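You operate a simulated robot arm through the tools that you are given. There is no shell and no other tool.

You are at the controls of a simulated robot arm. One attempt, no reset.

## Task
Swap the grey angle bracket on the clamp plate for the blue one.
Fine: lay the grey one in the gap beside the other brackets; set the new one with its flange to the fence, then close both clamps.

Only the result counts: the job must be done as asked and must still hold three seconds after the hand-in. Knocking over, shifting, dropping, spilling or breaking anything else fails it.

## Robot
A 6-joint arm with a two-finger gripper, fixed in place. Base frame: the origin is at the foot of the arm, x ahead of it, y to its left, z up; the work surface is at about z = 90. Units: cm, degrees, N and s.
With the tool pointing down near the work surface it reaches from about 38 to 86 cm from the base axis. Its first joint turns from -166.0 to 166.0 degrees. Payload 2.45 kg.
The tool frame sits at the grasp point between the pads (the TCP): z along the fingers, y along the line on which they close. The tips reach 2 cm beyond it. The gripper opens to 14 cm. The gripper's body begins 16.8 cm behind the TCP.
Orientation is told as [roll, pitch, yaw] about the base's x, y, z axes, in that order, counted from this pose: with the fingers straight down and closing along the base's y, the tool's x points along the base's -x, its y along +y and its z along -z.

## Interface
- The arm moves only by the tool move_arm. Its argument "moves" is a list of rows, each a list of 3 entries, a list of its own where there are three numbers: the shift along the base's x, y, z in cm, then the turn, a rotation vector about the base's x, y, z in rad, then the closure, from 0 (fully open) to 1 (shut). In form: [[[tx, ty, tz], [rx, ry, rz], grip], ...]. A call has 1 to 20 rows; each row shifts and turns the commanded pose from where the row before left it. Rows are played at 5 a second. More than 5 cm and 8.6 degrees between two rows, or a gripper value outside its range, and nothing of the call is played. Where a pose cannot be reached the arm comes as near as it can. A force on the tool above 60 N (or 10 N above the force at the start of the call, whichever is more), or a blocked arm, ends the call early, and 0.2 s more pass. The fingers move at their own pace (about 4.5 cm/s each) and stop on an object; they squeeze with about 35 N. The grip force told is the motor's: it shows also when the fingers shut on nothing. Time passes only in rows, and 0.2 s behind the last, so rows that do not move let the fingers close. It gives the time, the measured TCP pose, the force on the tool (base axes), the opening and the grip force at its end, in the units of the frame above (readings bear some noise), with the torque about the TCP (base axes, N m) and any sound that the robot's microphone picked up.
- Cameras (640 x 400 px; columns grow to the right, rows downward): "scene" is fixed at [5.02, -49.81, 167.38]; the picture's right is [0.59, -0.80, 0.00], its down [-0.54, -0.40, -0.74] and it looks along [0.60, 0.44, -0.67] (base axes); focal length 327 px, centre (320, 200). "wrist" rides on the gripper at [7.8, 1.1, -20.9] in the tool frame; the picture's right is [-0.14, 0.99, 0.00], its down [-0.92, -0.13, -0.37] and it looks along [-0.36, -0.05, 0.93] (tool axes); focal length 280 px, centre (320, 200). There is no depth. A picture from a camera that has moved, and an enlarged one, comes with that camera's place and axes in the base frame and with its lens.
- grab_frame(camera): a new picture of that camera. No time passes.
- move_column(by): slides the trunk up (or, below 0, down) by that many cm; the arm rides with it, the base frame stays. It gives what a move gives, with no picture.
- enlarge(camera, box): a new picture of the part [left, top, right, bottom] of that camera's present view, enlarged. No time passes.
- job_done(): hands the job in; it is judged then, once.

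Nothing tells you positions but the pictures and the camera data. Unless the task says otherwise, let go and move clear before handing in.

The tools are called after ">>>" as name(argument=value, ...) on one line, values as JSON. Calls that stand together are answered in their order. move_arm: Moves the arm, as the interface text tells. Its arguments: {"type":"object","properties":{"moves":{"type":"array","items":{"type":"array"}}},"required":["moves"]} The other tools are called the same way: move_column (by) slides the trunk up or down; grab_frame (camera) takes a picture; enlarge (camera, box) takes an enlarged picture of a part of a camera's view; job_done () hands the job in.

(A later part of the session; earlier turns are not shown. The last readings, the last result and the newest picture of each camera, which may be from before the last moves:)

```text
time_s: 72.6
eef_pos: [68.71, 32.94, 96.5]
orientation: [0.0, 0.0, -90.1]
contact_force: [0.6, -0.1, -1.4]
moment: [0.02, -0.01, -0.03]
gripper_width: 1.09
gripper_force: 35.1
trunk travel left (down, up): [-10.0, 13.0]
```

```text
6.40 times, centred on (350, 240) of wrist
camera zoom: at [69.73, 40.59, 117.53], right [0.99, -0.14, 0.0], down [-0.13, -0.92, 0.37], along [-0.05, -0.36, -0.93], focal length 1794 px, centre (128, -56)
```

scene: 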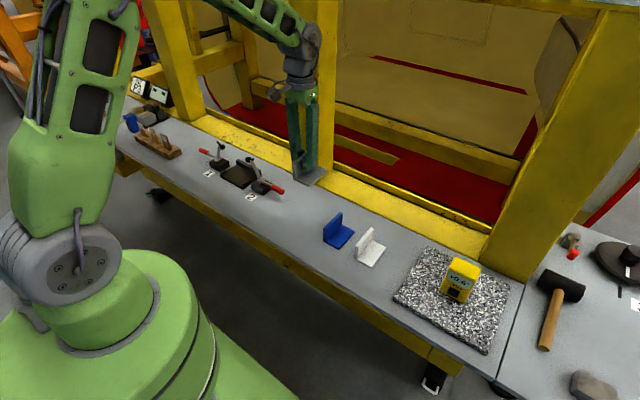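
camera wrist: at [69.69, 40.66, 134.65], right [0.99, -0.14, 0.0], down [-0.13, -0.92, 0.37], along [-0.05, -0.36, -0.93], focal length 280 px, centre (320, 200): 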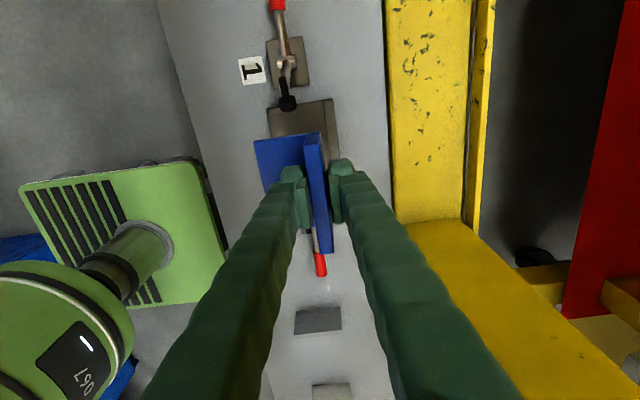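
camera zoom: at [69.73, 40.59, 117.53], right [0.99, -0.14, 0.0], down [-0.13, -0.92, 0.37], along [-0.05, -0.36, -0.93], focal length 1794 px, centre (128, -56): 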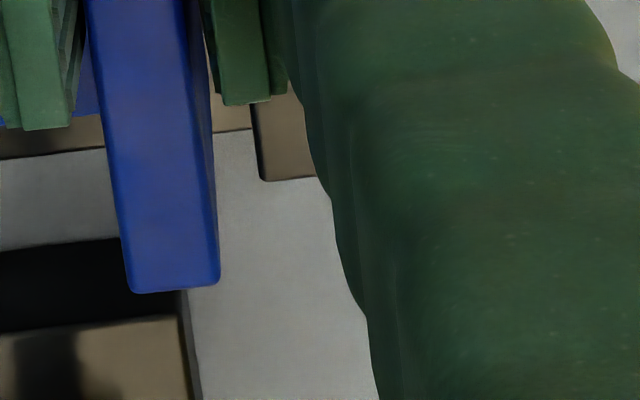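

The blue bracket sits about 0.4 cm toward -y of the plate centre, with roughly a 0.65 cm gap to the fence. I'll shift +0.4 in y, lower close to the plate, and ease toward the fence.

>>> move_arm(moves=[[[0, 0.2, 0], [0, 0, 0], 1], [[0.1, 0.22, 0], [0, 0, 0], 1], [[0.1, 0, -0.2], [0, 0, 0], 1], [[0.1, 0, -0.2], [0, 0, 0], 1], [[0, 0, 0], [0, 0, 0], 1]])

>>> move_arm(moves=[[[0.1, 0, 0], [0, 0, 0], 1], [[0, 0, 0], [0, 0, 0], 1]])

>>> move_arm(moves=[[[0.1, 0, 0], [0, 0, 0], 1], [[0, 0, 0], [0, 0, 0], 1]])

>>> enlarge(camera="wrist", box=[270, 95, 350, 145])

>>> enlarge(camera="scene", box=[210, 130, 290, 200])

```text
time_s: 73.8
eef_pos: [68.97, 33.23, 96.0]
orientation: [0.0, -0.1, -90.0]
contact_force: [0.9, 0.2, -1.1]
moment: [0.06, -0.01, -0.01]
gripper_width: 1.09
gripper_force: 34.7
trunk travel left (down, up): [-10.0, 13.0]
```

```text
time_s: 74.4
eef_pos: [69.1, 33.28, 96.11]
orientation: [0.0, 0.0, -90.1]
contact_force: [-0.3, -0.1, -1.0]
moment: [-0.04, -0.03, 0.0]
gripper_width: 1.07
gripper_force: 35.0
trunk travel left (down, up): [-10.0, 13.0]
```

```text
time_s: 75.0
eef_pos: [69.14, 33.19, 96.16]
orientation: [0.0, 0.0, -90.1]
contact_force: [0.1, -1.0, -1.4]
moment: [0.0, -0.07, 0.0]
gripper_width: 1.06
gripper_force: 35.3
trunk travel left (down, up): [-10.0, 13.0]
```

```text
8.00 times, centred on (310, 120) of wrist
camera zoom: at [70.19, 40.99, 117.07], right [0.99, -0.14, 0.0], down [-0.13, -0.92, 0.37], along [-0.05, -0.36, -0.93], focal length 2243 px, centre (400, 840)
```

zoom: 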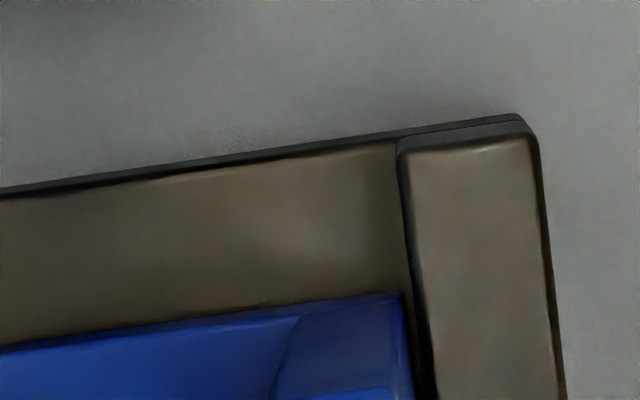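

```text
5.71 times, centred on (250, 165) of scene
camera zoom: at [5.02, -49.81, 167.38], right [0.59, -0.8, 0.0], down [-0.54, -0.4, -0.74], along [0.6, 0.44, -0.67], focal length 1868 px, centre (720, 400)
```

zoom: 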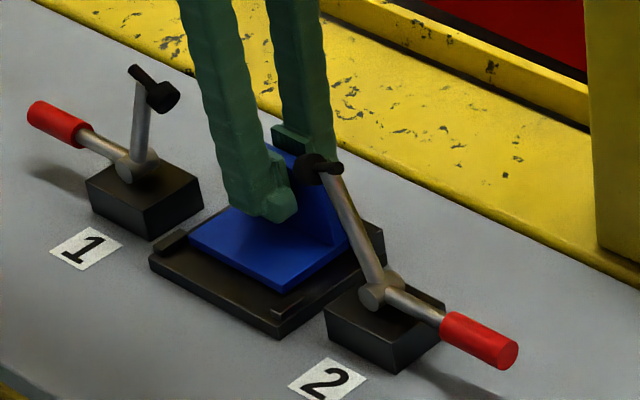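

About 0.15 cm of gap remains. I'll keep easing forward until contact shows in the x force.

>>> move_arm(moves=[[[0.1, 0, 0], [0, 0, 0], 1], [[0, 0, 0], [0, 0, 0], 1]])

>>> move_arm(moves=[[[0.08, 0, 0], [0, 0, 0], 1], [[0, 0, 0], [0, 0, 0], 1]])

>>> enlarge(camera="wrist", box=[270, 95, 350, 145])

```text
time_s: 75.6
eef_pos: [69.29, 33.21, 96.01]
orientation: [0.0, 0.1, -90.1]
contact_force: [-0.7, 0.4, -1.5]
moment: [-0.07, -0.01, -0.03]
gripper_width: 1.08
gripper_force: 35.4
trunk travel left (down, up): [-10.0, 13.0]
```

```text
time_s: 76.2
eef_pos: [69.3, 33.21, 96.08]
orientation: [0.0, 0.0, -90.3]
contact_force: [-2.1, 0.1, -1.4]
moment: [-0.01, 0.07, 0.04]
gripper_width: 1.08
gripper_force: 34.8
trunk travel left (down, up): [-10.0, 13.0]
```

```text
8.00 times, centred on (310, 120) of wrist
camera zoom: at [70.32, 40.98, 117.06], right [0.99, -0.14, 0.0], down [-0.13, -0.92, 0.37], along [-0.05, -0.37, -0.93], focal length 2243 px, centre (400, 840)
```

zoom: 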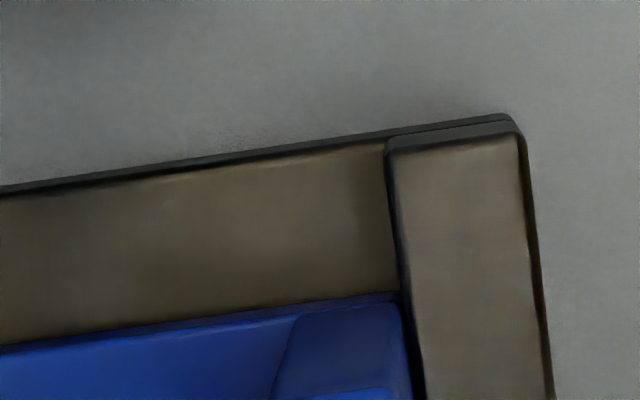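

Contact with the fence is starting (-2 N in x) and the flange is flush. I'll lower onto the plate until the z force shows contact.

>>> move_arm(moves=[[[0, 0, -0.1], [0, 0, 0], 1], [[0, 0, 0], [0, 0, 0], 1]])

>>> move_arm(moves=[[[0, 0, -0.1], [0, 0, 0], 1], [[0, 0, 0], [0, 0, 0], 1]])

>>> move_arm(moves=[[[0, 0, -0.08], [0, 0, 0], 1], [[0, 0, 0], [0, 0, 0], 1]])

>>> enlarge(camera="scene", box=[210, 130, 290, 200])

```text
time_s: 76.8
eef_pos: [69.33, 33.26, 95.99]
orientation: [0.0, 0.0, -90.1]
contact_force: [-1.5, -0.4, -1.8]
moment: [0.01, 0.02, 0.02]
gripper_width: 1.08
gripper_force: 34.9
trunk travel left (down, up): [-10.0, 13.0]
```

```text
time_s: 77.4
eef_pos: [69.42, 33.23, 95.92]
orientation: [-0.1, 0.0, -90.1]
contact_force: [0.3, -0.1, -1.5]
moment: [-0.03, 0.01, 0.01]
gripper_width: 1.1
gripper_force: 35.1
trunk travel left (down, up): [-10.0, 13.0]
```

```text
time_s: 78.0
eef_pos: [69.22, 33.18, 95.8]
orientation: [0.0, 0.0, -90.2]
contact_force: [-1.5, 0.2, 1.8]
moment: [-0.15, 0.04, 0.04]
gripper_width: 1.06
gripper_force: 34.9
trunk travel left (down, up): [-10.0, 13.0]
```

```text
5.71 times, centred on (250, 165) of scene
camera zoom: at [5.02, -49.81, 167.38], right [0.59, -0.8, 0.0], down [-0.54, -0.4, -0.74], along [0.6, 0.44, -0.67], focal length 1868 px, centre (720, 400)
```

zoom: 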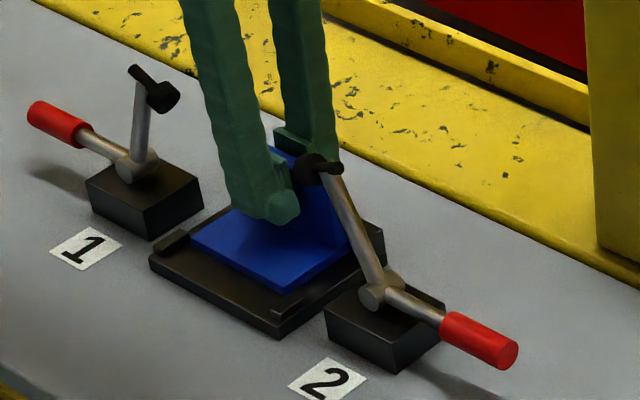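

>>> move_arm(moves=[[[0, 0, -0.07], [0, 0, 0], 1], [[0, 0, 0], [0, 0, 0], 1]])

>>> enlarge(camera="wrist", box=[270, 95, 350, 145])

>>> enlarge(camera="scene", box=[226, 155, 266, 180])

```text
time_s: 78.6
eef_pos: [69.34, 33.23, 95.78]
orientation: [0.1, 0.0, -90.1]
contact_force: [-1.3, -1.0, 8.5]
moment: [-0.14, 0.01, 0.0]
gripper_width: 1.09
gripper_force: 34.9
trunk travel left (down, up): [-10.0, 13.0]
```

```text
8.00 times, centred on (310, 120) of wrist
camera zoom: at [70.32, 40.97, 116.79], right [0.99, -0.14, 0.0], down [-0.13, -0.92, 0.37], along [-0.05, -0.36, -0.93], focal length 2243 px, centre (400, 840)
```

zoom: 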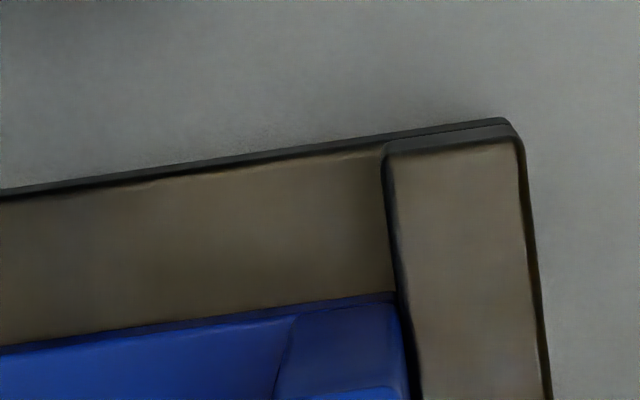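

```text
16.00 times, centred on (246, 168) of scene
camera zoom: at [5.02, -49.81, 167.38], right [0.59, -0.8, 0.0], down [-0.54, -0.4, -0.74], along [0.6, 0.44, -0.67], focal length 5230 px, centre (1504, 720)
```

zoom: 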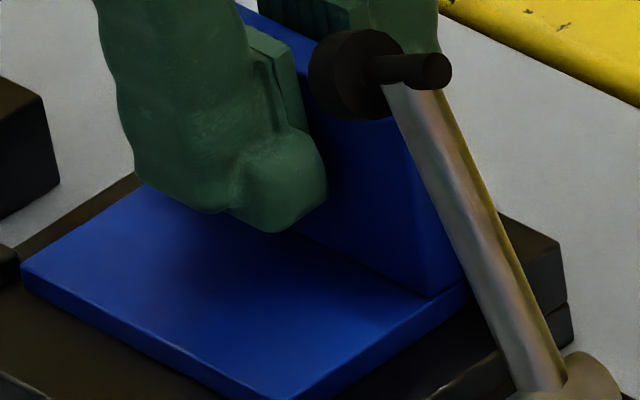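

The blue bracket is seated at 8.5 N, flush with the fence and centred in y. I'll release it and rise straight up.

>>> move_arm(moves=[[[0, 0, 0.05], [0, 0, 0], 0.9], [[0, 0, 0], [0, 0, 0], 0.75], [[0, 0, 0], [0, 0, 0], 0.75], [[0, 0, 0], [0, 0, 0], 0.75], [[0, 0, 1.5], [0, 0, 0], 0.75], [[0, 0, 3], [0, 0, 0], 0.75], [[0, 0, 4], [0, 0, 0], 0.75], [[0, 0, 4], [0, 0, 0], 0.75], [[0, 0, 4], [0, 0, 0], 0.75], [[0, 0, 0], [0, 0, 0], 0.75]])

>>> grab_frame(camera="wrist")

>>> enlarge(camera="wrist", box=[240, 80, 400, 240])

>>> enlarge(camera="scene", box=[210, 130, 290, 200])

```text
time_s: 80.8
eef_pos: [69.46, 33.25, 112.32]
orientation: [0.0, -0.1, -90.1]
contact_force: [1.1, -0.5, -0.3]
moment: [-0.04, 0.02, 0.0]
gripper_width: 3.49
gripper_force: 0.0
trunk travel left (down, up): [-10.0, 13.0]
```

```text
taken
camera wrist: at [70.48, 41.0, 133.26], right [0.99, -0.14, 0.0], down [-0.13, -0.92, 0.37], along [-0.05, -0.37, -0.93], focal length 280 px, centre (320, 200)
```

wrist: 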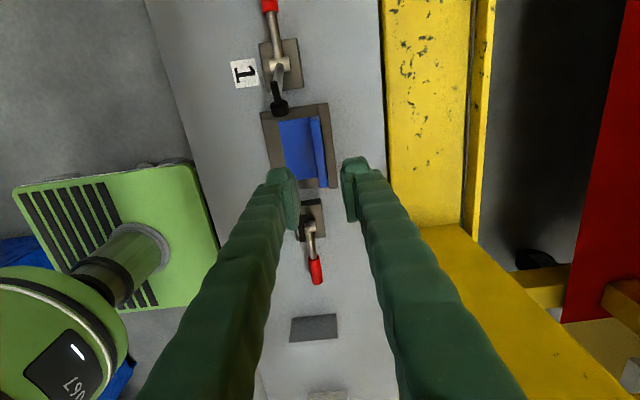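

```text
2.50 times, centred on (320, 160) of wrist
camera zoom: at [70.48, 41.0, 133.26], right [0.99, -0.14, 0.0], down [-0.13, -0.92, 0.37], along [-0.05, -0.37, -0.93], focal length 701 px, centre (320, 300)
```

zoom: 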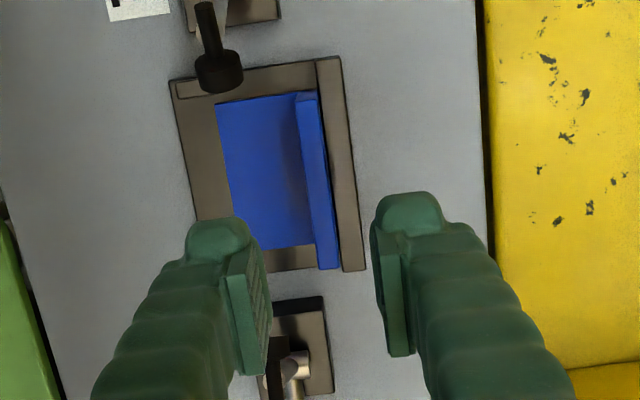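

```text
5.71 times, centred on (250, 165) of scene
camera zoom: at [5.02, -49.81, 167.38], right [0.59, -0.8, 0.0], down [-0.54, -0.4, -0.74], along [0.6, 0.44, -0.67], focal length 1868 px, centre (720, 400)
```

zoom: 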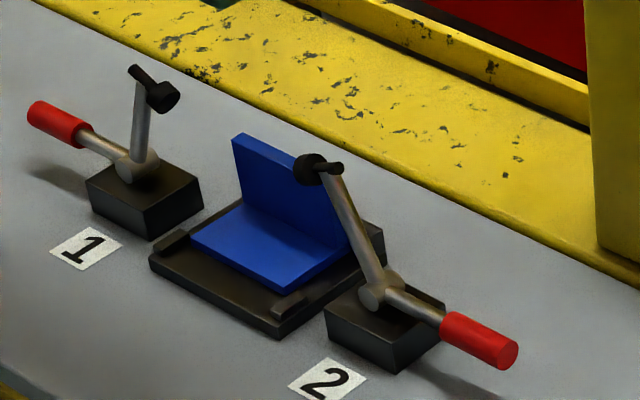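

The blue bracket sits straight and flush to the fence. Next I'll go to clamp 2's lowered handle, around (65.9, 13.4, 94.3), to swing it back up and closed.

>>> move_arm(moves=[[[-0.9, -3, 0], [0, 0, 0], 0.65], [[-0.9, -4.5, 0], [0, 0, 0], 0.6], [[-0.9, -4.5, 0], [0, 0, 0], 0.6], [[-0.8, -4.5, 0], [0, 0, 0], 0.6], [[0, -3.3, 0], [0, 0, 0], 0.6], [[0, 0, -4], [0, 0, 0], 0.6], [[0, 0, -4], [0, 0, 0], 0.6], [[0, 0, 0], [0, 0, 0], 0.6]])

>>> enlarge(camera="wrist", box=[220, 80, 420, 280])

>>> enlarge(camera="scene", box=[200, 110, 320, 210])

```text
time_s: 82.6
eef_pos: [65.94, 13.27, 104.28]
orientation: [0.0, 0.0, -90.1]
contact_force: [-0.4, 0.2, 0.9]
moment: [0.0, -0.01, 0.02]
gripper_width: 5.61
gripper_force: 0.0
trunk travel left (down, up): [-10.0, 13.0]
```

```text
2.00 times, centred on (320, 180) of wrist
camera zoom: at [66.92, 21.11, 125.27], right [0.99, -0.14, 0.0], down [-0.13, -0.92, 0.37], along [-0.05, -0.36, -0.93], focal length 561 px, centre (320, 240)
```

zoom: 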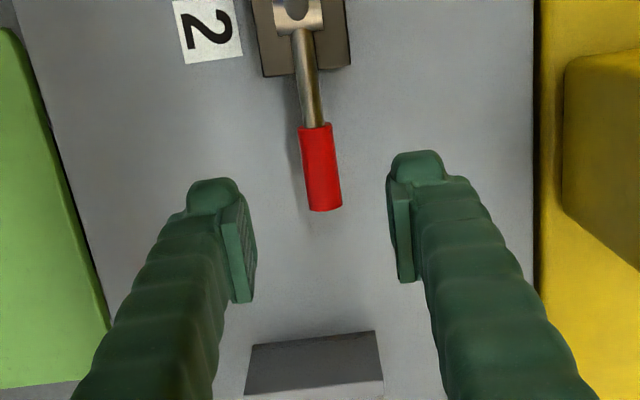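

```text
4.00 times, centred on (260, 160) of scene
camera zoom: at [5.02, -49.81, 167.38], right [0.59, -0.8, 0.0], down [-0.54, -0.4, -0.74], along [0.6, 0.44, -0.67], focal length 1307 px, centre (560, 360)
```

zoom: 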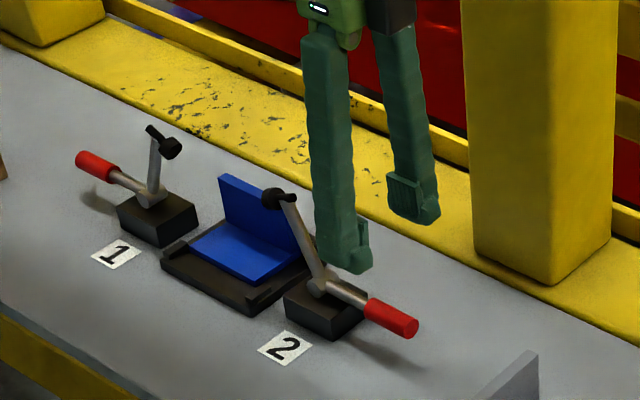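

>>> move_arm(moves=[[[-0.05, 0, -3], [0, 0, 0], 0.6], [[-0.05, 0, -3], [0, 0, 0], 0.6], [[0, 0, -2.5], [0, 0, 0], 0.6], [[0, 0, -1.5], [0, 0, 0], 0.6], [[0, 0, 0], [0, 0, 0], 0.6], [[0, 0, 0], [0, 0, 0], 1], [[0, 0, 0], [0, 0, 0], 1], [[0, 0, 0], [0, 0, 0], 1], [[0, 0, 0], [0, 0, 0], 1], [[0, 0, 0], [0, 0, 0], 1], [[0, 0, 0], [0, 0, 0], 1]])

>>> enlarge(camera="scene", box=[200, 110, 320, 210])

```text
time_s: 85.0
eef_pos: [65.89, 13.48, 94.25]
orientation: [0.1, 0.0, -90.1]
contact_force: [11.0, -1.1, 1.6]
moment: [0.14, -0.08, 0.12]
gripper_width: 1.72
gripper_force: 43.0
trunk travel left (down, up): [-10.0, 13.0]
```

```text
4.00 times, centred on (260, 160) of scene
camera zoom: at [5.02, -49.81, 167.38], right [0.59, -0.8, 0.0], down [-0.54, -0.4, -0.74], along [0.6, 0.44, -0.67], focal length 1307 px, centre (560, 360)
```

zoom: 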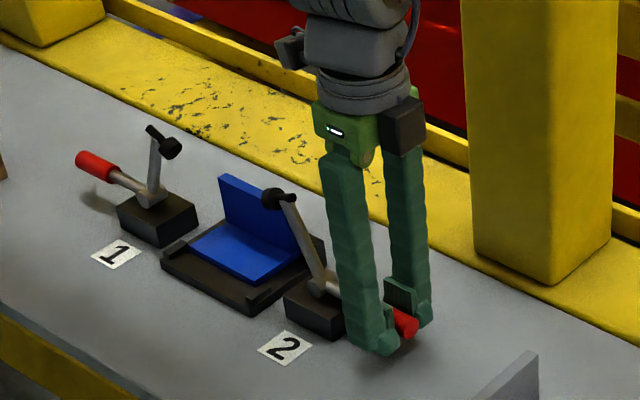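

The handle is held. I'll swing it up along its arc in 5° steps.

>>> move_arm(moves=[[[-0.1, 0.05, 0.7], [0, 0, 0], 1], [[0, 0.12, 0.69], [0, 0, 0], 1], [[0, 0.17, 0.68], [0, 0, 0], 1], [[0, 0.23, 0.66], [0, 0, 0], 1], [[0, 0, 0], [0, 0, 0], 1]])

>>> enlarge(camera="scene", box=[200, 110, 320, 210])

```text
time_s: 86.2
eef_pos: [65.87, 14.05, 96.84]
orientation: [0.0, -0.1, -90.1]
contact_force: [27.9, -11.4, -14.5]
moment: [-1.4, 0.02, -0.16]
gripper_width: 1.57
gripper_force: 42.2
trunk travel left (down, up): [-10.0, 13.0]
```

```text
4.00 times, centred on (260, 160) of scene
camera zoom: at [5.02, -49.81, 167.38], right [0.59, -0.8, 0.0], down [-0.54, -0.4, -0.74], along [0.6, 0.44, -0.67], focal length 1307 px, centre (560, 360)
```

zoom: 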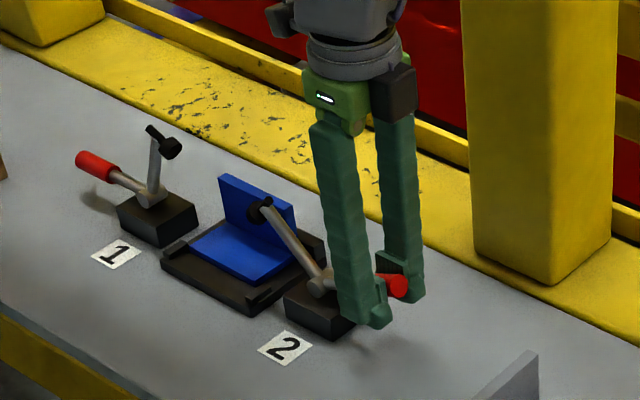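

The clamp is turning. The x force has risen, so I'll shift slightly +x to relieve it and continue.

>>> move_arm(moves=[[[0.12, 0.29, 0.63], [0, 0, 0], 1], [[0.1, 0.34, 0.61], [0, 0, 0], 1], [[0, 0.4, 0.57], [0, 0, 0], 1], [[0, 0.44, 0.54], [0, 0, 0], 1], [[0, 0, 0], [0, 0, 0], 1]])

>>> enlarge(camera="scene", box=[200, 110, 320, 210])

```text
time_s: 87.4
eef_pos: [65.92, 15.54, 99.29]
orientation: [-0.2, 0.0, -90.1]
contact_force: [15.1, -11.1, -16.7]
moment: [-1.44, 0.02, -0.23]
gripper_width: 1.58
gripper_force: 41.5
trunk travel left (down, up): [-10.0, 13.0]
```

```text
4.00 times, centred on (260, 160) of scene
camera zoom: at [5.02, -49.81, 167.38], right [0.59, -0.8, 0.0], down [-0.54, -0.4, -0.74], along [0.6, 0.44, -0.67], focal length 1307 px, centre (560, 360)
```

zoom: 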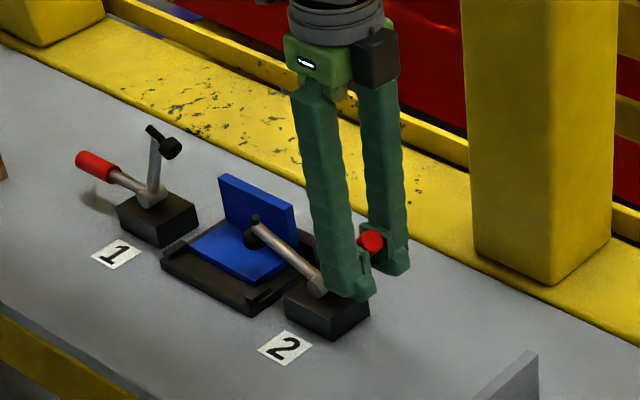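

>>> move_arm(moves=[[[0, 0.49, 0.5], [0, 0, 0], 1], [[0, 0.53, 0.45], [0, 0, 0], 1], [[0, 0.57, 0.41], [0, 0, 0], 1], [[0, 0, 0], [0, 0, 0], 1]])

>>> enlarge(camera="scene", box=[200, 110, 320, 210])

```text
time_s: 88.4
eef_pos: [65.88, 16.92, 100.49]
orientation: [-0.2, -0.1, -90.1]
contact_force: [14.1, -20.3, -24.9]
moment: [-0.95, -0.09, -0.29]
gripper_width: 1.56
gripper_force: 41.6
trunk travel left (down, up): [-10.0, 13.0]
```

```text
4.00 times, centred on (260, 160) of scene
camera zoom: at [5.02, -49.81, 167.38], right [0.59, -0.8, 0.0], down [-0.54, -0.4, -0.74], along [0.6, 0.44, -0.67], focal length 1307 px, centre (560, 360)
```

zoom: 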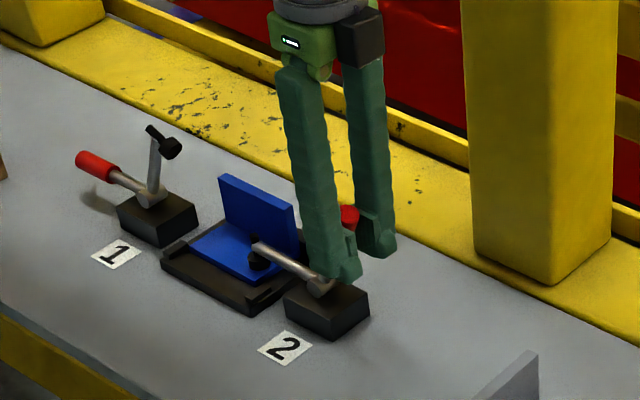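

>>> enlarge(camera="scene", box=[232, 155, 282, 190])

>>> enlarge(camera="wrist", box=[240, 40, 400, 240])

```text
11.43 times, centred on (257, 172) of scene
camera zoom: at [5.02, -49.81, 167.38], right [0.59, -0.8, 0.0], down [-0.54, -0.4, -0.74], along [0.6, 0.44, -0.67], focal length 3736 px, centre (1040, 514)
```

zoom: 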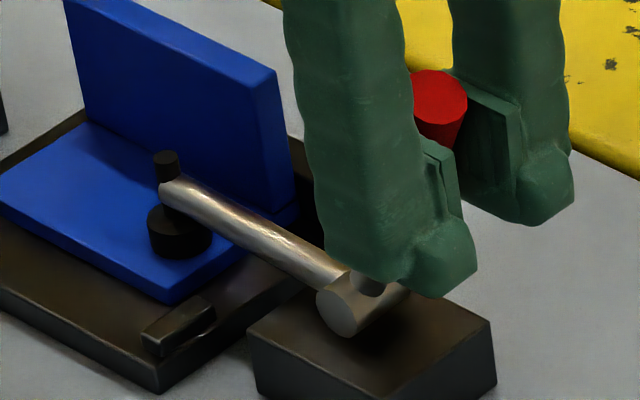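

```text
2.00 times, centred on (320, 140) of wrist
camera zoom: at [67.03, 24.66, 121.44], right [0.99, -0.14, 0.0], down [-0.13, -0.92, 0.37], along [-0.06, -0.37, -0.93], focal length 561 px, centre (320, 320)
```

zoom: 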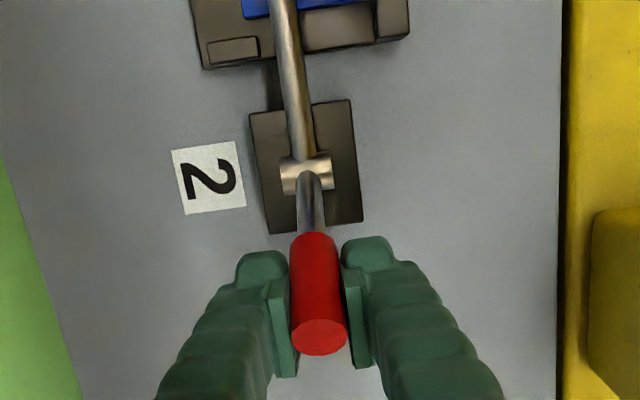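

The pad is nearly on the base. I'll make small further steps toward the original closed handle position, around y = 18.7, z = 101.1.

>>> move_arm(moves=[[[0, 0.5, 0.2], [0, 0, 0], 1], [[0, 0.4, 0.1], [0, 0, 0], 1], [[0, 0, 0], [0, 0, 0], 1]])

>>> enlarge(camera="scene", box=[232, 155, 282, 190])

```text
time_s: 88.9
eef_pos: [65.82, 16.94, 100.41]
orientation: [-0.4, -0.5, -90.1]
contact_force: [15.3, -16.6, -17.7]
moment: [-0.06, -0.49, -0.35]
gripper_width: 1.6
gripper_force: 41.7
trunk travel left (down, up): [-10.0, 13.0]
stopped in row 2: the force on the tool passed its limit at 63 N (the readings are from after the stop); the commanded pose is now the measured one
```

```text
11.43 times, centred on (257, 172) of scene
camera zoom: at [5.02, -49.81, 167.38], right [0.59, -0.8, 0.0], down [-0.54, -0.4, -0.74], along [0.6, 0.44, -0.67], focal length 3736 px, centre (1040, 514)
```

zoom: 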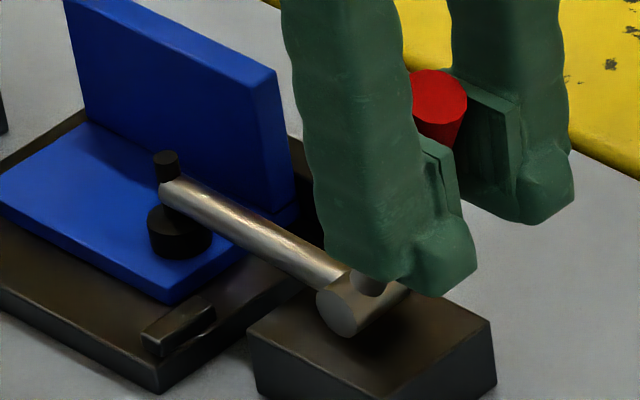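

The force limit tripped with the handle back at what looks like its original closed position, so the pad is pressing on the base. I'll release, rise, and compare with the initial picture.

>>> move_arm(moves=[[[0, 0, 0], [0, 0, 0], 0.8], [[0, 0, 0], [0, 0, 0], 0.6], [[0, 0, 0], [0, 0, 0], 0.6], [[0, 0, 3], [0, 0, 0], 0.6], [[0, 0, 4], [0, 0, 0], 0.6], [[0, 0, 4], [0, 0, 0], 0.6], [[0, 0, 0], [0, 0, 0], 0.6]])

>>> enlarge(camera="scene", box=[195, 120, 285, 210])

>>> enlarge(camera="scene", box=[232, 155, 282, 190])

>>> grab_frame(camera="wrist")

```text
time_s: 90.5
eef_pos: [65.65, 17.19, 111.65]
orientation: [-0.3, -0.4, -90.0]
contact_force: [0.4, 0.3, -0.5]
moment: [-0.01, -0.01, -0.04]
gripper_width: 5.59
gripper_force: 0.0
trunk travel left (down, up): [-10.0, 13.0]
```

```text
4.44 times, centred on (240, 165) of scene
camera zoom: at [5.02, -49.81, 167.38], right [0.59, -0.8, 0.0], down [-0.54, -0.4, -0.74], along [0.6, 0.44, -0.67], focal length 1453 px, centre (676, 356)
```

zoom: 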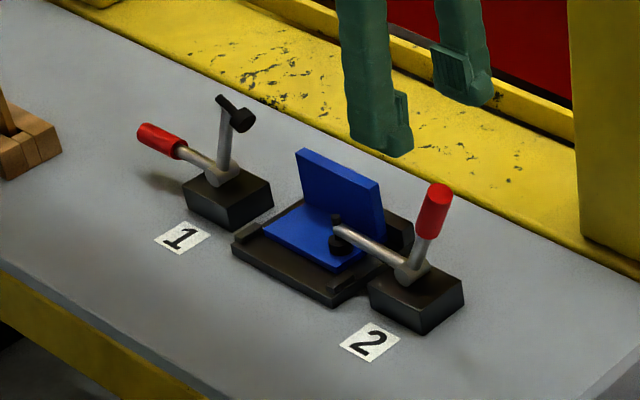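

```text
11.43 times, centred on (257, 172) of scene
camera zoom: at [5.02, -49.81, 167.38], right [0.59, -0.8, 0.0], down [-0.54, -0.4, -0.74], along [0.6, 0.44, -0.67], focal length 3736 px, centre (1040, 514)
```

zoom: 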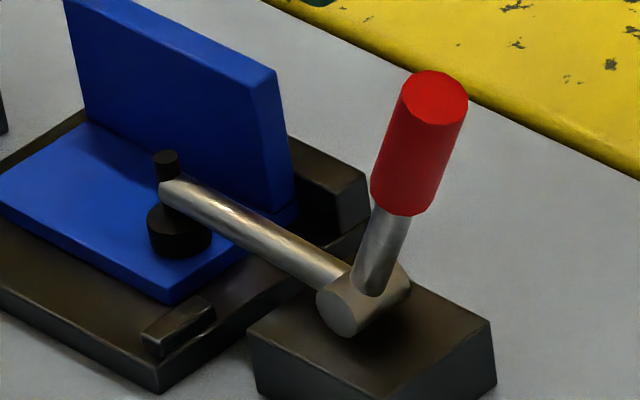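

```text
taken
camera wrist: at [66.79, 25.16, 132.57], right [0.99, -0.14, 0.0], down [-0.13, -0.92, 0.38], along [-0.06, -0.37, -0.93], focal length 280 px, centre (320, 200)
```

wrist: 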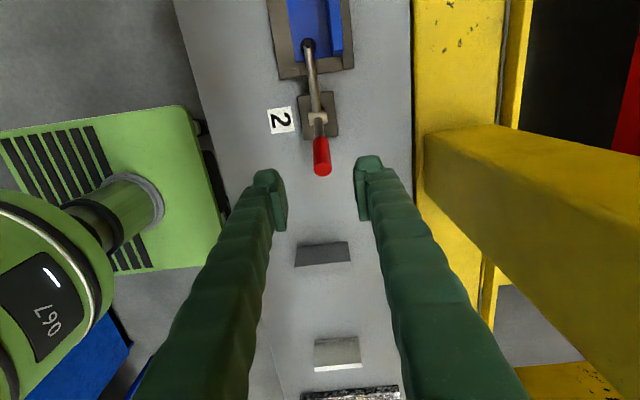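

Clamp 2 matches its original closed state. Now I'll move over to clamp 1's lowered handle, near (65.9, 52.4, 94.3).

>>> move_arm(moves=[[[0.1, 2, 1], [0.005, 0.007, 0], 0.6], [[0.1, 4.4, 0], [0, 0, 0], 0.6], [[0, 4.8, 0], [0, 0, 0], 0.6], [[0, 4.9, 0], [0, 0, 0], 0.6], [[0, 4.9, 0], [0, 0, 0], 0.6], [[0, 4.9, 0], [0, 0, 0], 0.6], [[0, 4.5, -0.5], [0, 0, 0], 0.6], [[0, 1, -3.5], [0, 0, 0], 0.6], [[0, 1.5, -3.5], [0, 0, 0], 0.6], [[0, 0, 0], [0, 0, 0], 0.6]])

>>> enlarge(camera="wrist", box=[220, 80, 420, 280])

>>> enlarge(camera="scene", box=[180, 110, 300, 210])

```text
time_s: 92.7
eef_pos: [65.84, 49.87, 105.01]
orientation: [-0.6, -0.1, -90.0]
contact_force: [0.3, 0.4, -0.5]
moment: [0.0, -0.01, 0.05]
gripper_width: 5.59
gripper_force: 0.0
trunk travel left (down, up): [-10.0, 13.0]
```

```text
2.00 times, centred on (320, 180) of wrist
camera zoom: at [67.07, 57.69, 125.96], right [0.99, -0.14, -0.01], down [-0.12, -0.92, 0.37], along [-0.06, -0.37, -0.93], focal length 561 px, centre (320, 240)
```

zoom: 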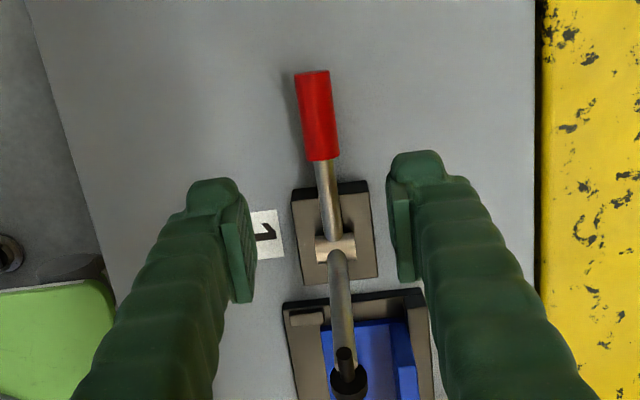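

```text
4.00 times, centred on (240, 160) of scene
camera zoom: at [5.02, -49.81, 167.38], right [0.59, -0.8, 0.0], down [-0.54, -0.4, -0.74], along [0.6, 0.44, -0.67], focal length 1307 px, centre (640, 360)
```

zoom: 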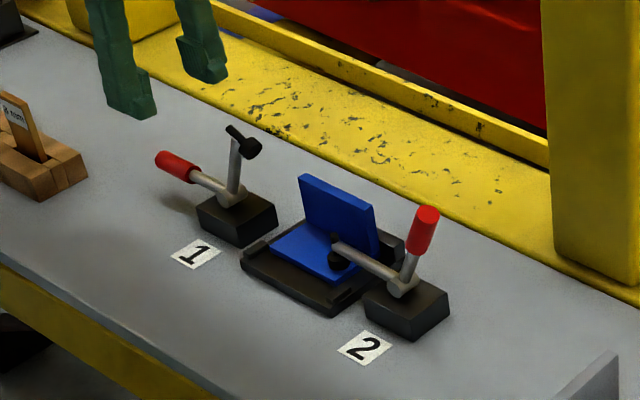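

>>> move_arm(moves=[[[0.05, 1.2, -3], [0, -0.0105, 0], 0.6], [[0.05, 1.15, -3], [0, 0, 0], 0.6], [[0, 0, -2.7], [0, 0, 0], 0.6], [[0, 0, -2], [0, 0, 0], 0.6], [[0, 0, 0], [0, 0, 0], 0.6]])

>>> enlarge(camera="wrist", box=[220, 80, 420, 280])

>>> enlarge(camera="scene", box=[180, 110, 300, 210])

```text
time_s: 93.9
eef_pos: [65.93, 52.39, 94.54]
orientation: [0.0, -0.1, -90.0]
contact_force: [0.2, 0.7, -0.1]
moment: [0.01, 0.02, -0.02]
gripper_width: 5.6
gripper_force: 0.0
trunk travel left (down, up): [-10.0, 13.0]
```

```text
2.00 times, centred on (320, 180) of wrist
camera zoom: at [67.03, 60.19, 115.5], right [0.99, -0.14, 0.0], down [-0.13, -0.92, 0.37], along [-0.05, -0.37, -0.93], focal length 561 px, centre (320, 240)
```

zoom: 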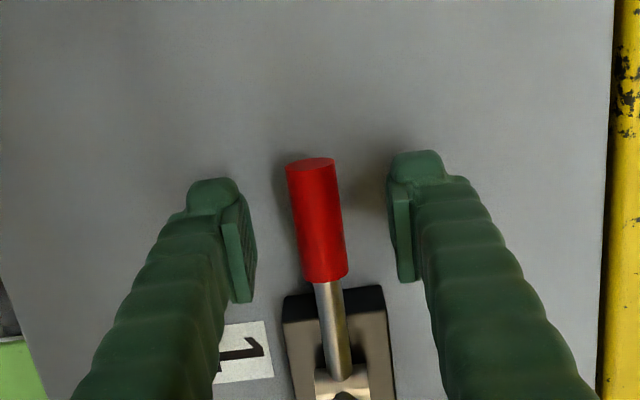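

```text
4.00 times, centred on (240, 160) of scene
camera zoom: at [5.02, -49.81, 167.38], right [0.59, -0.8, 0.0], down [-0.54, -0.4, -0.74], along [0.6, 0.44, -0.67], focal length 1307 px, centre (640, 360)
```

zoom: 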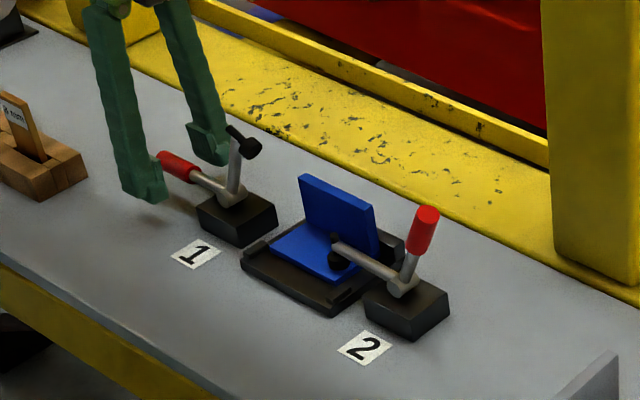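

The handle is between the pads. I'll close on it and begin the upward arc.

>>> move_arm(moves=[[[0, 0, 0], [0, 0, 0], 1], [[0, 0, 0], [0, 0, 0], 1], [[0, 0, 0], [0, 0, 0], 1], [[0, 0, 0], [0, 0, 0], 1], [[0, 0, 0], [0, 0, 0], 1], [[0, 0, 0], [0, 0, 0], 1]])

>>> move_arm(moves=[[[0.05, -0.05, 0.7], [0, 0, 0], 1], [[0, -0.12, 0.69], [0, 0, 0], 1], [[0, -0.17, 0.68], [0, 0, 0], 1], [[0, -0.23, 0.66], [0, 0, 0], 1], [[0, 0, 0], [0, 0, 0], 1]])

>>> enlarge(camera="scene", box=[180, 110, 300, 210])

```text
time_s: 95.3
eef_pos: [65.87, 52.44, 94.51]
orientation: [-0.1, -0.1, -90.0]
contact_force: [-4.0, -0.2, -1.1]
moment: [0.06, 0.05, 0.04]
gripper_width: 1.82
gripper_force: 43.4
trunk travel left (down, up): [-10.0, 13.0]
```

```text
time_s: 96.5
eef_pos: [65.84, 51.91, 97.12]
orientation: [0.0, -0.1, -90.0]
contact_force: [-11.6, 7.2, -11.6]
moment: [0.97, 0.14, -0.1]
gripper_width: 1.86
gripper_force: 43.8
trunk travel left (down, up): [-10.0, 13.0]
```

```text
4.00 times, centred on (240, 160) of scene
camera zoom: at [5.02, -49.81, 167.38], right [0.59, -0.8, 0.0], down [-0.54, -0.4, -0.74], along [0.6, 0.44, -0.67], focal length 1307 px, centre (640, 360)
```

zoom: 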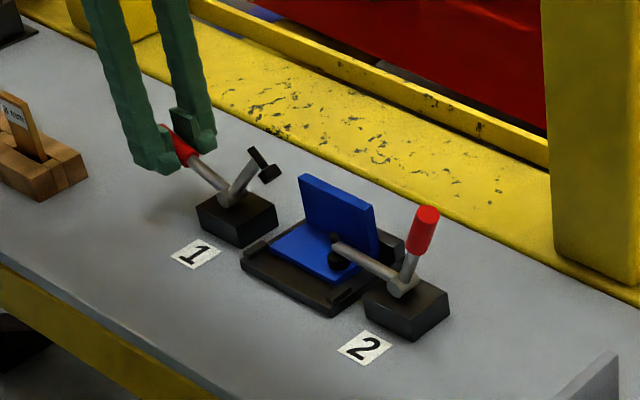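

Clamp 1 is swinging closed, so I'll continue the arc with a slight -x relief.

>>> move_arm(moves=[[[-0.1, -0.29, 0.63], [0, 0, 0], 1], [[0, -0.34, 0.61], [0, 0, 0], 1], [[0, -0.4, 0.57], [0, 0, 0], 1], [[0, -0.44, 0.54], [0, 0, 0], 1], [[0, -0.49, 0.5], [0, 0, 0], 1], [[0, 0, 0], [0, 0, 0], 1]])

>>> enlarge(camera="scene", box=[180, 110, 300, 210])

```text
time_s: 97.9
eef_pos: [65.97, 50.1, 100.15]
orientation: [0.0, 0.0, -90.0]
contact_force: [-9.4, 16.3, -1.2]
moment: [1.08, 0.12, 0.07]
gripper_width: 1.85
gripper_force: 43.6
trunk travel left (down, up): [-10.0, 13.0]
```

```text
4.00 times, centred on (240, 160) of scene
camera zoom: at [5.02, -49.81, 167.38], right [0.59, -0.8, 0.0], down [-0.54, -0.4, -0.74], along [0.6, 0.44, -0.67], focal length 1307 px, centre (640, 360)
```

zoom: 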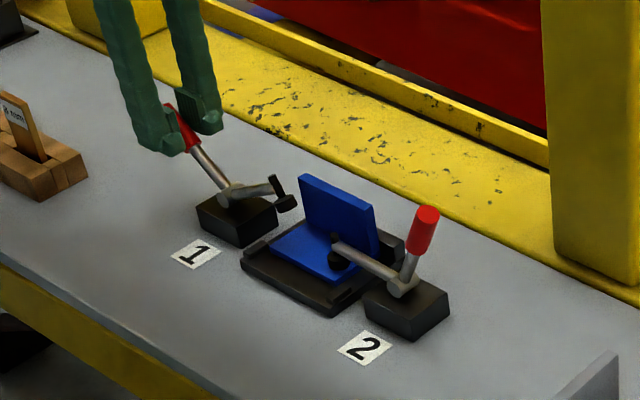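

>>> move_arm(moves=[[[-0.05, -0.53, 0.4], [0, 0, 0], 1], [[0, -0.57, 0.36], [0, 0, 0], 1], [[0, -0.6, 0.3], [0, 0, 0], 1], [[0, 0, 0], [0, 0, 0], 1]])

>>> enlarge(camera="scene", box=[180, 110, 300, 210])

```text
time_s: 98.9
eef_pos: [65.9, 48.35, 101.32]
orientation: [0.1, 0.0, -90.0]
contact_force: [0.9, 18.9, 8.9]
moment: [1.02, 0.03, -0.02]
gripper_width: 1.87
gripper_force: 43.9
trunk travel left (down, up): [-10.0, 13.0]
```

```text
4.00 times, centred on (240, 160) of scene
camera zoom: at [5.02, -49.81, 167.38], right [0.59, -0.8, 0.0], down [-0.54, -0.4, -0.74], along [0.6, 0.44, -0.67], focal length 1307 px, centre (640, 360)
```

zoom: 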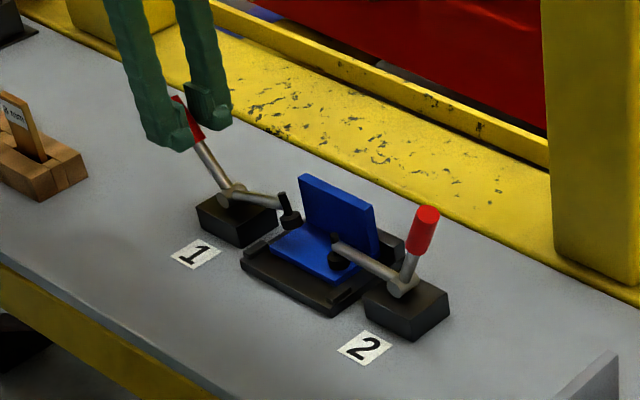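

About 10° remain. I'll use small steps until the pad presses on the base.

>>> move_arm(moves=[[[0, -0.5, 0.28], [0, 0, 0], 1], [[0, -0.5, 0.25], [0, 0, 0], 1], [[0, 0, 0], [0, 0, 0], 1]])

>>> enlarge(camera="scene", box=[180, 110, 300, 210])

```text
time_s: 99.7
eef_pos: [65.85, 47.24, 101.78]
orientation: [0.1, -0.1, -90.0]
contact_force: [9.6, 9.7, 9.8]
moment: [0.69, -0.18, -0.1]
gripper_width: 1.78
gripper_force: 43.5
trunk travel left (down, up): [-10.0, 13.0]
```

```text
4.00 times, centred on (240, 160) of scene
camera zoom: at [5.02, -49.81, 167.38], right [0.59, -0.8, 0.0], down [-0.54, -0.4, -0.74], along [0.6, 0.44, -0.67], focal length 1307 px, centre (640, 360)
```

zoom: 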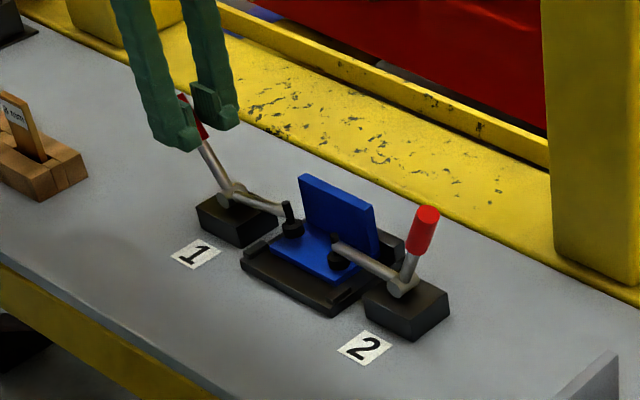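

>>> move_arm(moves=[[[0, -0.35, 0.1], [0, 0, 0], 1], [[0, -0.35, 0.1], [0, 0, 0], 1], [[0, 0, 0], [0, 0, 0], 1]])

>>> enlarge(camera="scene", box=[220, 145, 270, 185])

```text
time_s: 100.5
eef_pos: [65.6, 46.44, 101.63]
orientation: [-0.3, -0.5, -90.0]
contact_force: [-0.3, -0.2, -0.1]
moment: [-0.06, 0.01, -0.01]
gripper_width: 0.0
gripper_force: 29.9
trunk travel left (down, up): [-10.0, 13.0]
```

```text
10.00 times, centred on (245, 165) of scene
camera zoom: at [5.02, -49.81, 167.38], right [0.59, -0.8, 0.0], down [-0.54, -0.4, -0.74], along [0.6, 0.44, -0.67], focal length 3269 px, centre (1070, 550)
```

zoom: 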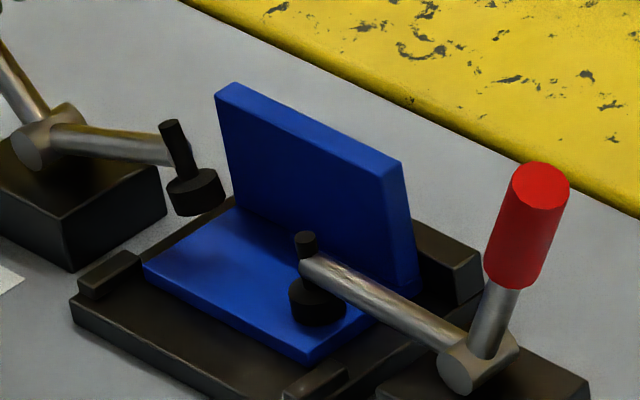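

The pads slipped off the handle at the end and clamp 1 sprang back partway. The bracket hasn't moved. I'll rise clear and look before regripping.

>>> move_arm(moves=[[[0, -0.3, 1], [0, 0, 0], 1], [[0, 0, 3], [0, 0, 0], 0.8], [[0, 0, 3], [0, 0, 0], 0.6], [[0.1, 1, 0], [0, -0.005, 0], 0.6], [[0, 0, 0], [0, 0, 0], 0.6]])

>>> enlarge(camera="wrist", box=[220, 80, 420, 280])

>>> enlarge(camera="scene", box=[195, 120, 285, 210])

```text
time_s: 101.7
eef_pos: [65.9, 47.18, 108.75]
orientation: [0.2, -0.1, -90.0]
contact_force: [0.4, 0.2, 0.2]
moment: [-0.02, 0.01, -0.03]
gripper_width: 5.6
gripper_force: 0.0
trunk travel left (down, up): [-10.0, 13.0]
```

```text
2.00 times, centred on (320, 180) of wrist
camera zoom: at [66.76, 55.01, 129.76], right [0.99, -0.14, 0.0], down [-0.13, -0.92, 0.37], along [-0.05, -0.37, -0.93], focal length 561 px, centre (320, 240)
```

zoom: 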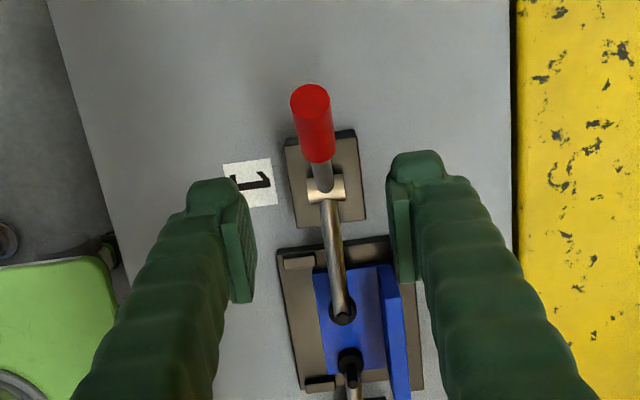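

```text
4.44 times, centred on (240, 165) of scene
camera zoom: at [5.02, -49.81, 167.38], right [0.59, -0.8, 0.0], down [-0.54, -0.4, -0.74], along [0.6, 0.44, -0.67], focal length 1453 px, centre (676, 356)
```

zoom: 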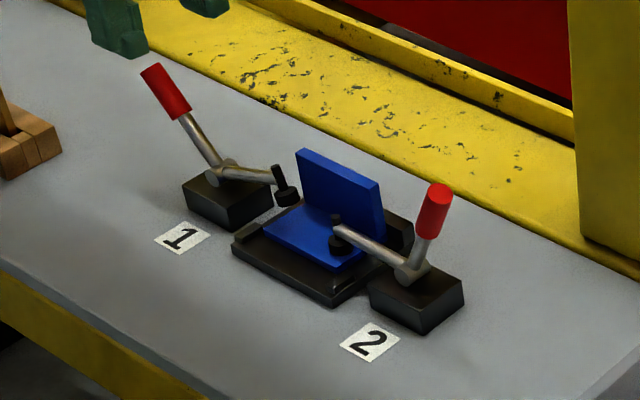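

Clamp 1's handle now leans about 44° from vertical. I'll regrip it centred, then follow the true arc while turning the hand with the handle so it doesn't twist out.

>>> move_arm(moves=[[[0.05, 1, -2.5], [0, 0, 0], 0.6], [[0, 1, -2.5], [0, 0, 0], 0.6], [[0, 1, -2.4], [0, 0, 0], 0.6], [[0, 0, -1.4], [0, 0, 0], 0.6], [[0, 0, 0], [0, 0, 0], 0.6]])

>>> enlarge(camera="wrist", box=[220, 80, 420, 280])

>>> enlarge(camera="scene", box=[195, 120, 285, 210])

```text
time_s: 102.9
eef_pos: [65.84, 49.98, 99.98]
orientation: [0.4, -0.1, -90.0]
contact_force: [-0.2, 0.3, 0.1]
moment: [0.02, -0.05, 0.03]
gripper_width: 5.59
gripper_force: 0.0
trunk travel left (down, up): [-10.0, 13.0]
```

```text
2.00 times, centred on (320, 180) of wrist
camera zoom: at [66.87, 57.89, 120.99], right [0.99, -0.14, 0.0], down [-0.13, -0.92, 0.37], along [-0.05, -0.37, -0.93], focal length 561 px, centre (320, 240)
```

zoom: 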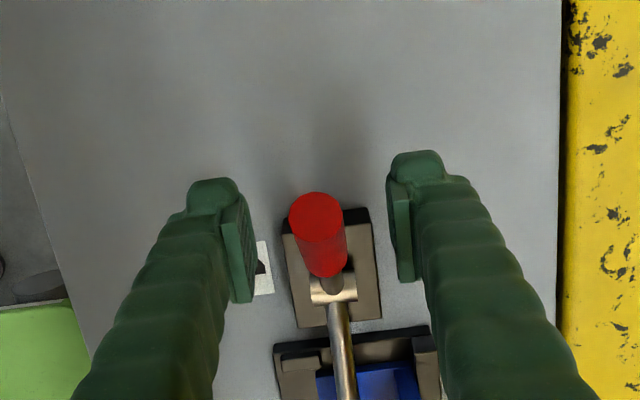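

```text
4.44 times, centred on (240, 165) of scene
camera zoom: at [5.02, -49.81, 167.38], right [0.59, -0.8, 0.0], down [-0.54, -0.4, -0.74], along [0.6, 0.44, -0.67], focal length 1453 px, centre (676, 356)
```

zoom: 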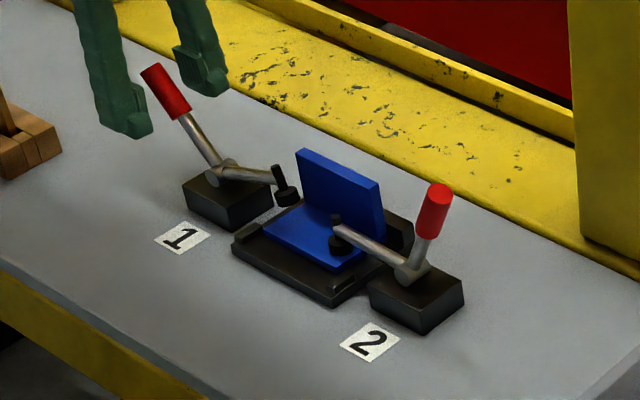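

>>> move_arm(moves=[[[0, 0.1, 0], [0, 0, 0], 1], [[0, 0, 0], [0, 0, 0], 1], [[0, 0, 0], [0, 0, 0], 1], [[0, 0, 0], [0, 0, 0], 1], [[0, 0, 0], [0, 0, 0], 1], [[0, 0, 0], [0, 0, 0], 1]])

>>> move_arm(moves=[[[0, -0.43, 0.38], [0.07, 0, 0], 1], [[0, -0.45, 0.35], [0.07, 0, 0], 1], [[0, -0.47, 0.32], [0.07, 0, 0], 1], [[0, 0, 0], [0, 0, 0], 1]])

>>> enlarge(camera="scene", box=[195, 120, 285, 210])

>>> enlarge(camera="wrist", box=[220, 80, 420, 280])

```text
time_s: 104.3
eef_pos: [65.96, 50.21, 99.84]
orientation: [0.2, -0.1, -90.0]
contact_force: [1.8, 0.0, 0.9]
moment: [-0.04, -0.01, 0.01]
gripper_width: 1.84
gripper_force: 43.7
trunk travel left (down, up): [-10.0, 13.0]
```

```text
time_s: 105.3
eef_pos: [65.85, 48.93, 101.04]
orientation: [0.2, 12.1, -90.1]
contact_force: [0.7, -6.2, -0.5]
moment: [-0.16, -0.01, 0.0]
gripper_width: 1.84
gripper_force: 43.3
trunk travel left (down, up): [-10.0, 13.0]
```

```text
4.44 times, centred on (240, 165) of scene
camera zoom: at [5.02, -49.81, 167.38], right [0.59, -0.8, 0.0], down [-0.54, -0.4, -0.74], along [0.6, 0.44, -0.67], focal length 1453 px, centre (676, 356)
```

zoom: 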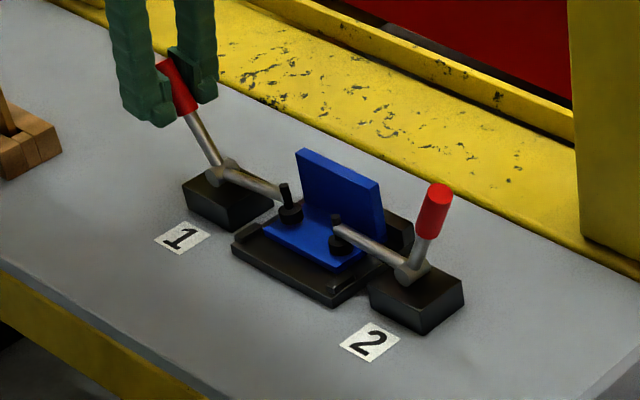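

```text
2.00 times, centred on (320, 180) of wrist
camera zoom: at [66.88, 52.09, 123.21], right [0.99, -0.14, -0.03], down [-0.13, -0.98, 0.17], along [-0.05, -0.16, -0.99], focal length 561 px, centre (320, 240)
```

zoom: 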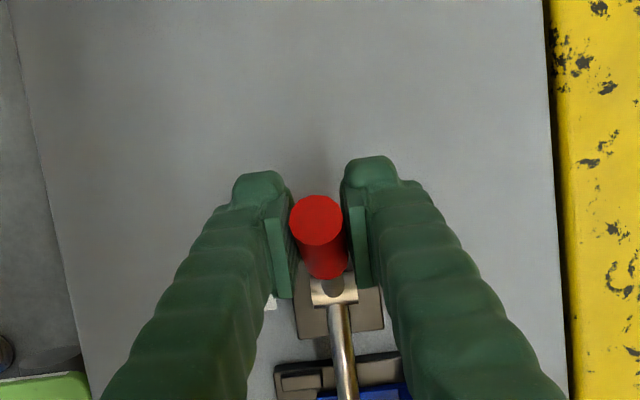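

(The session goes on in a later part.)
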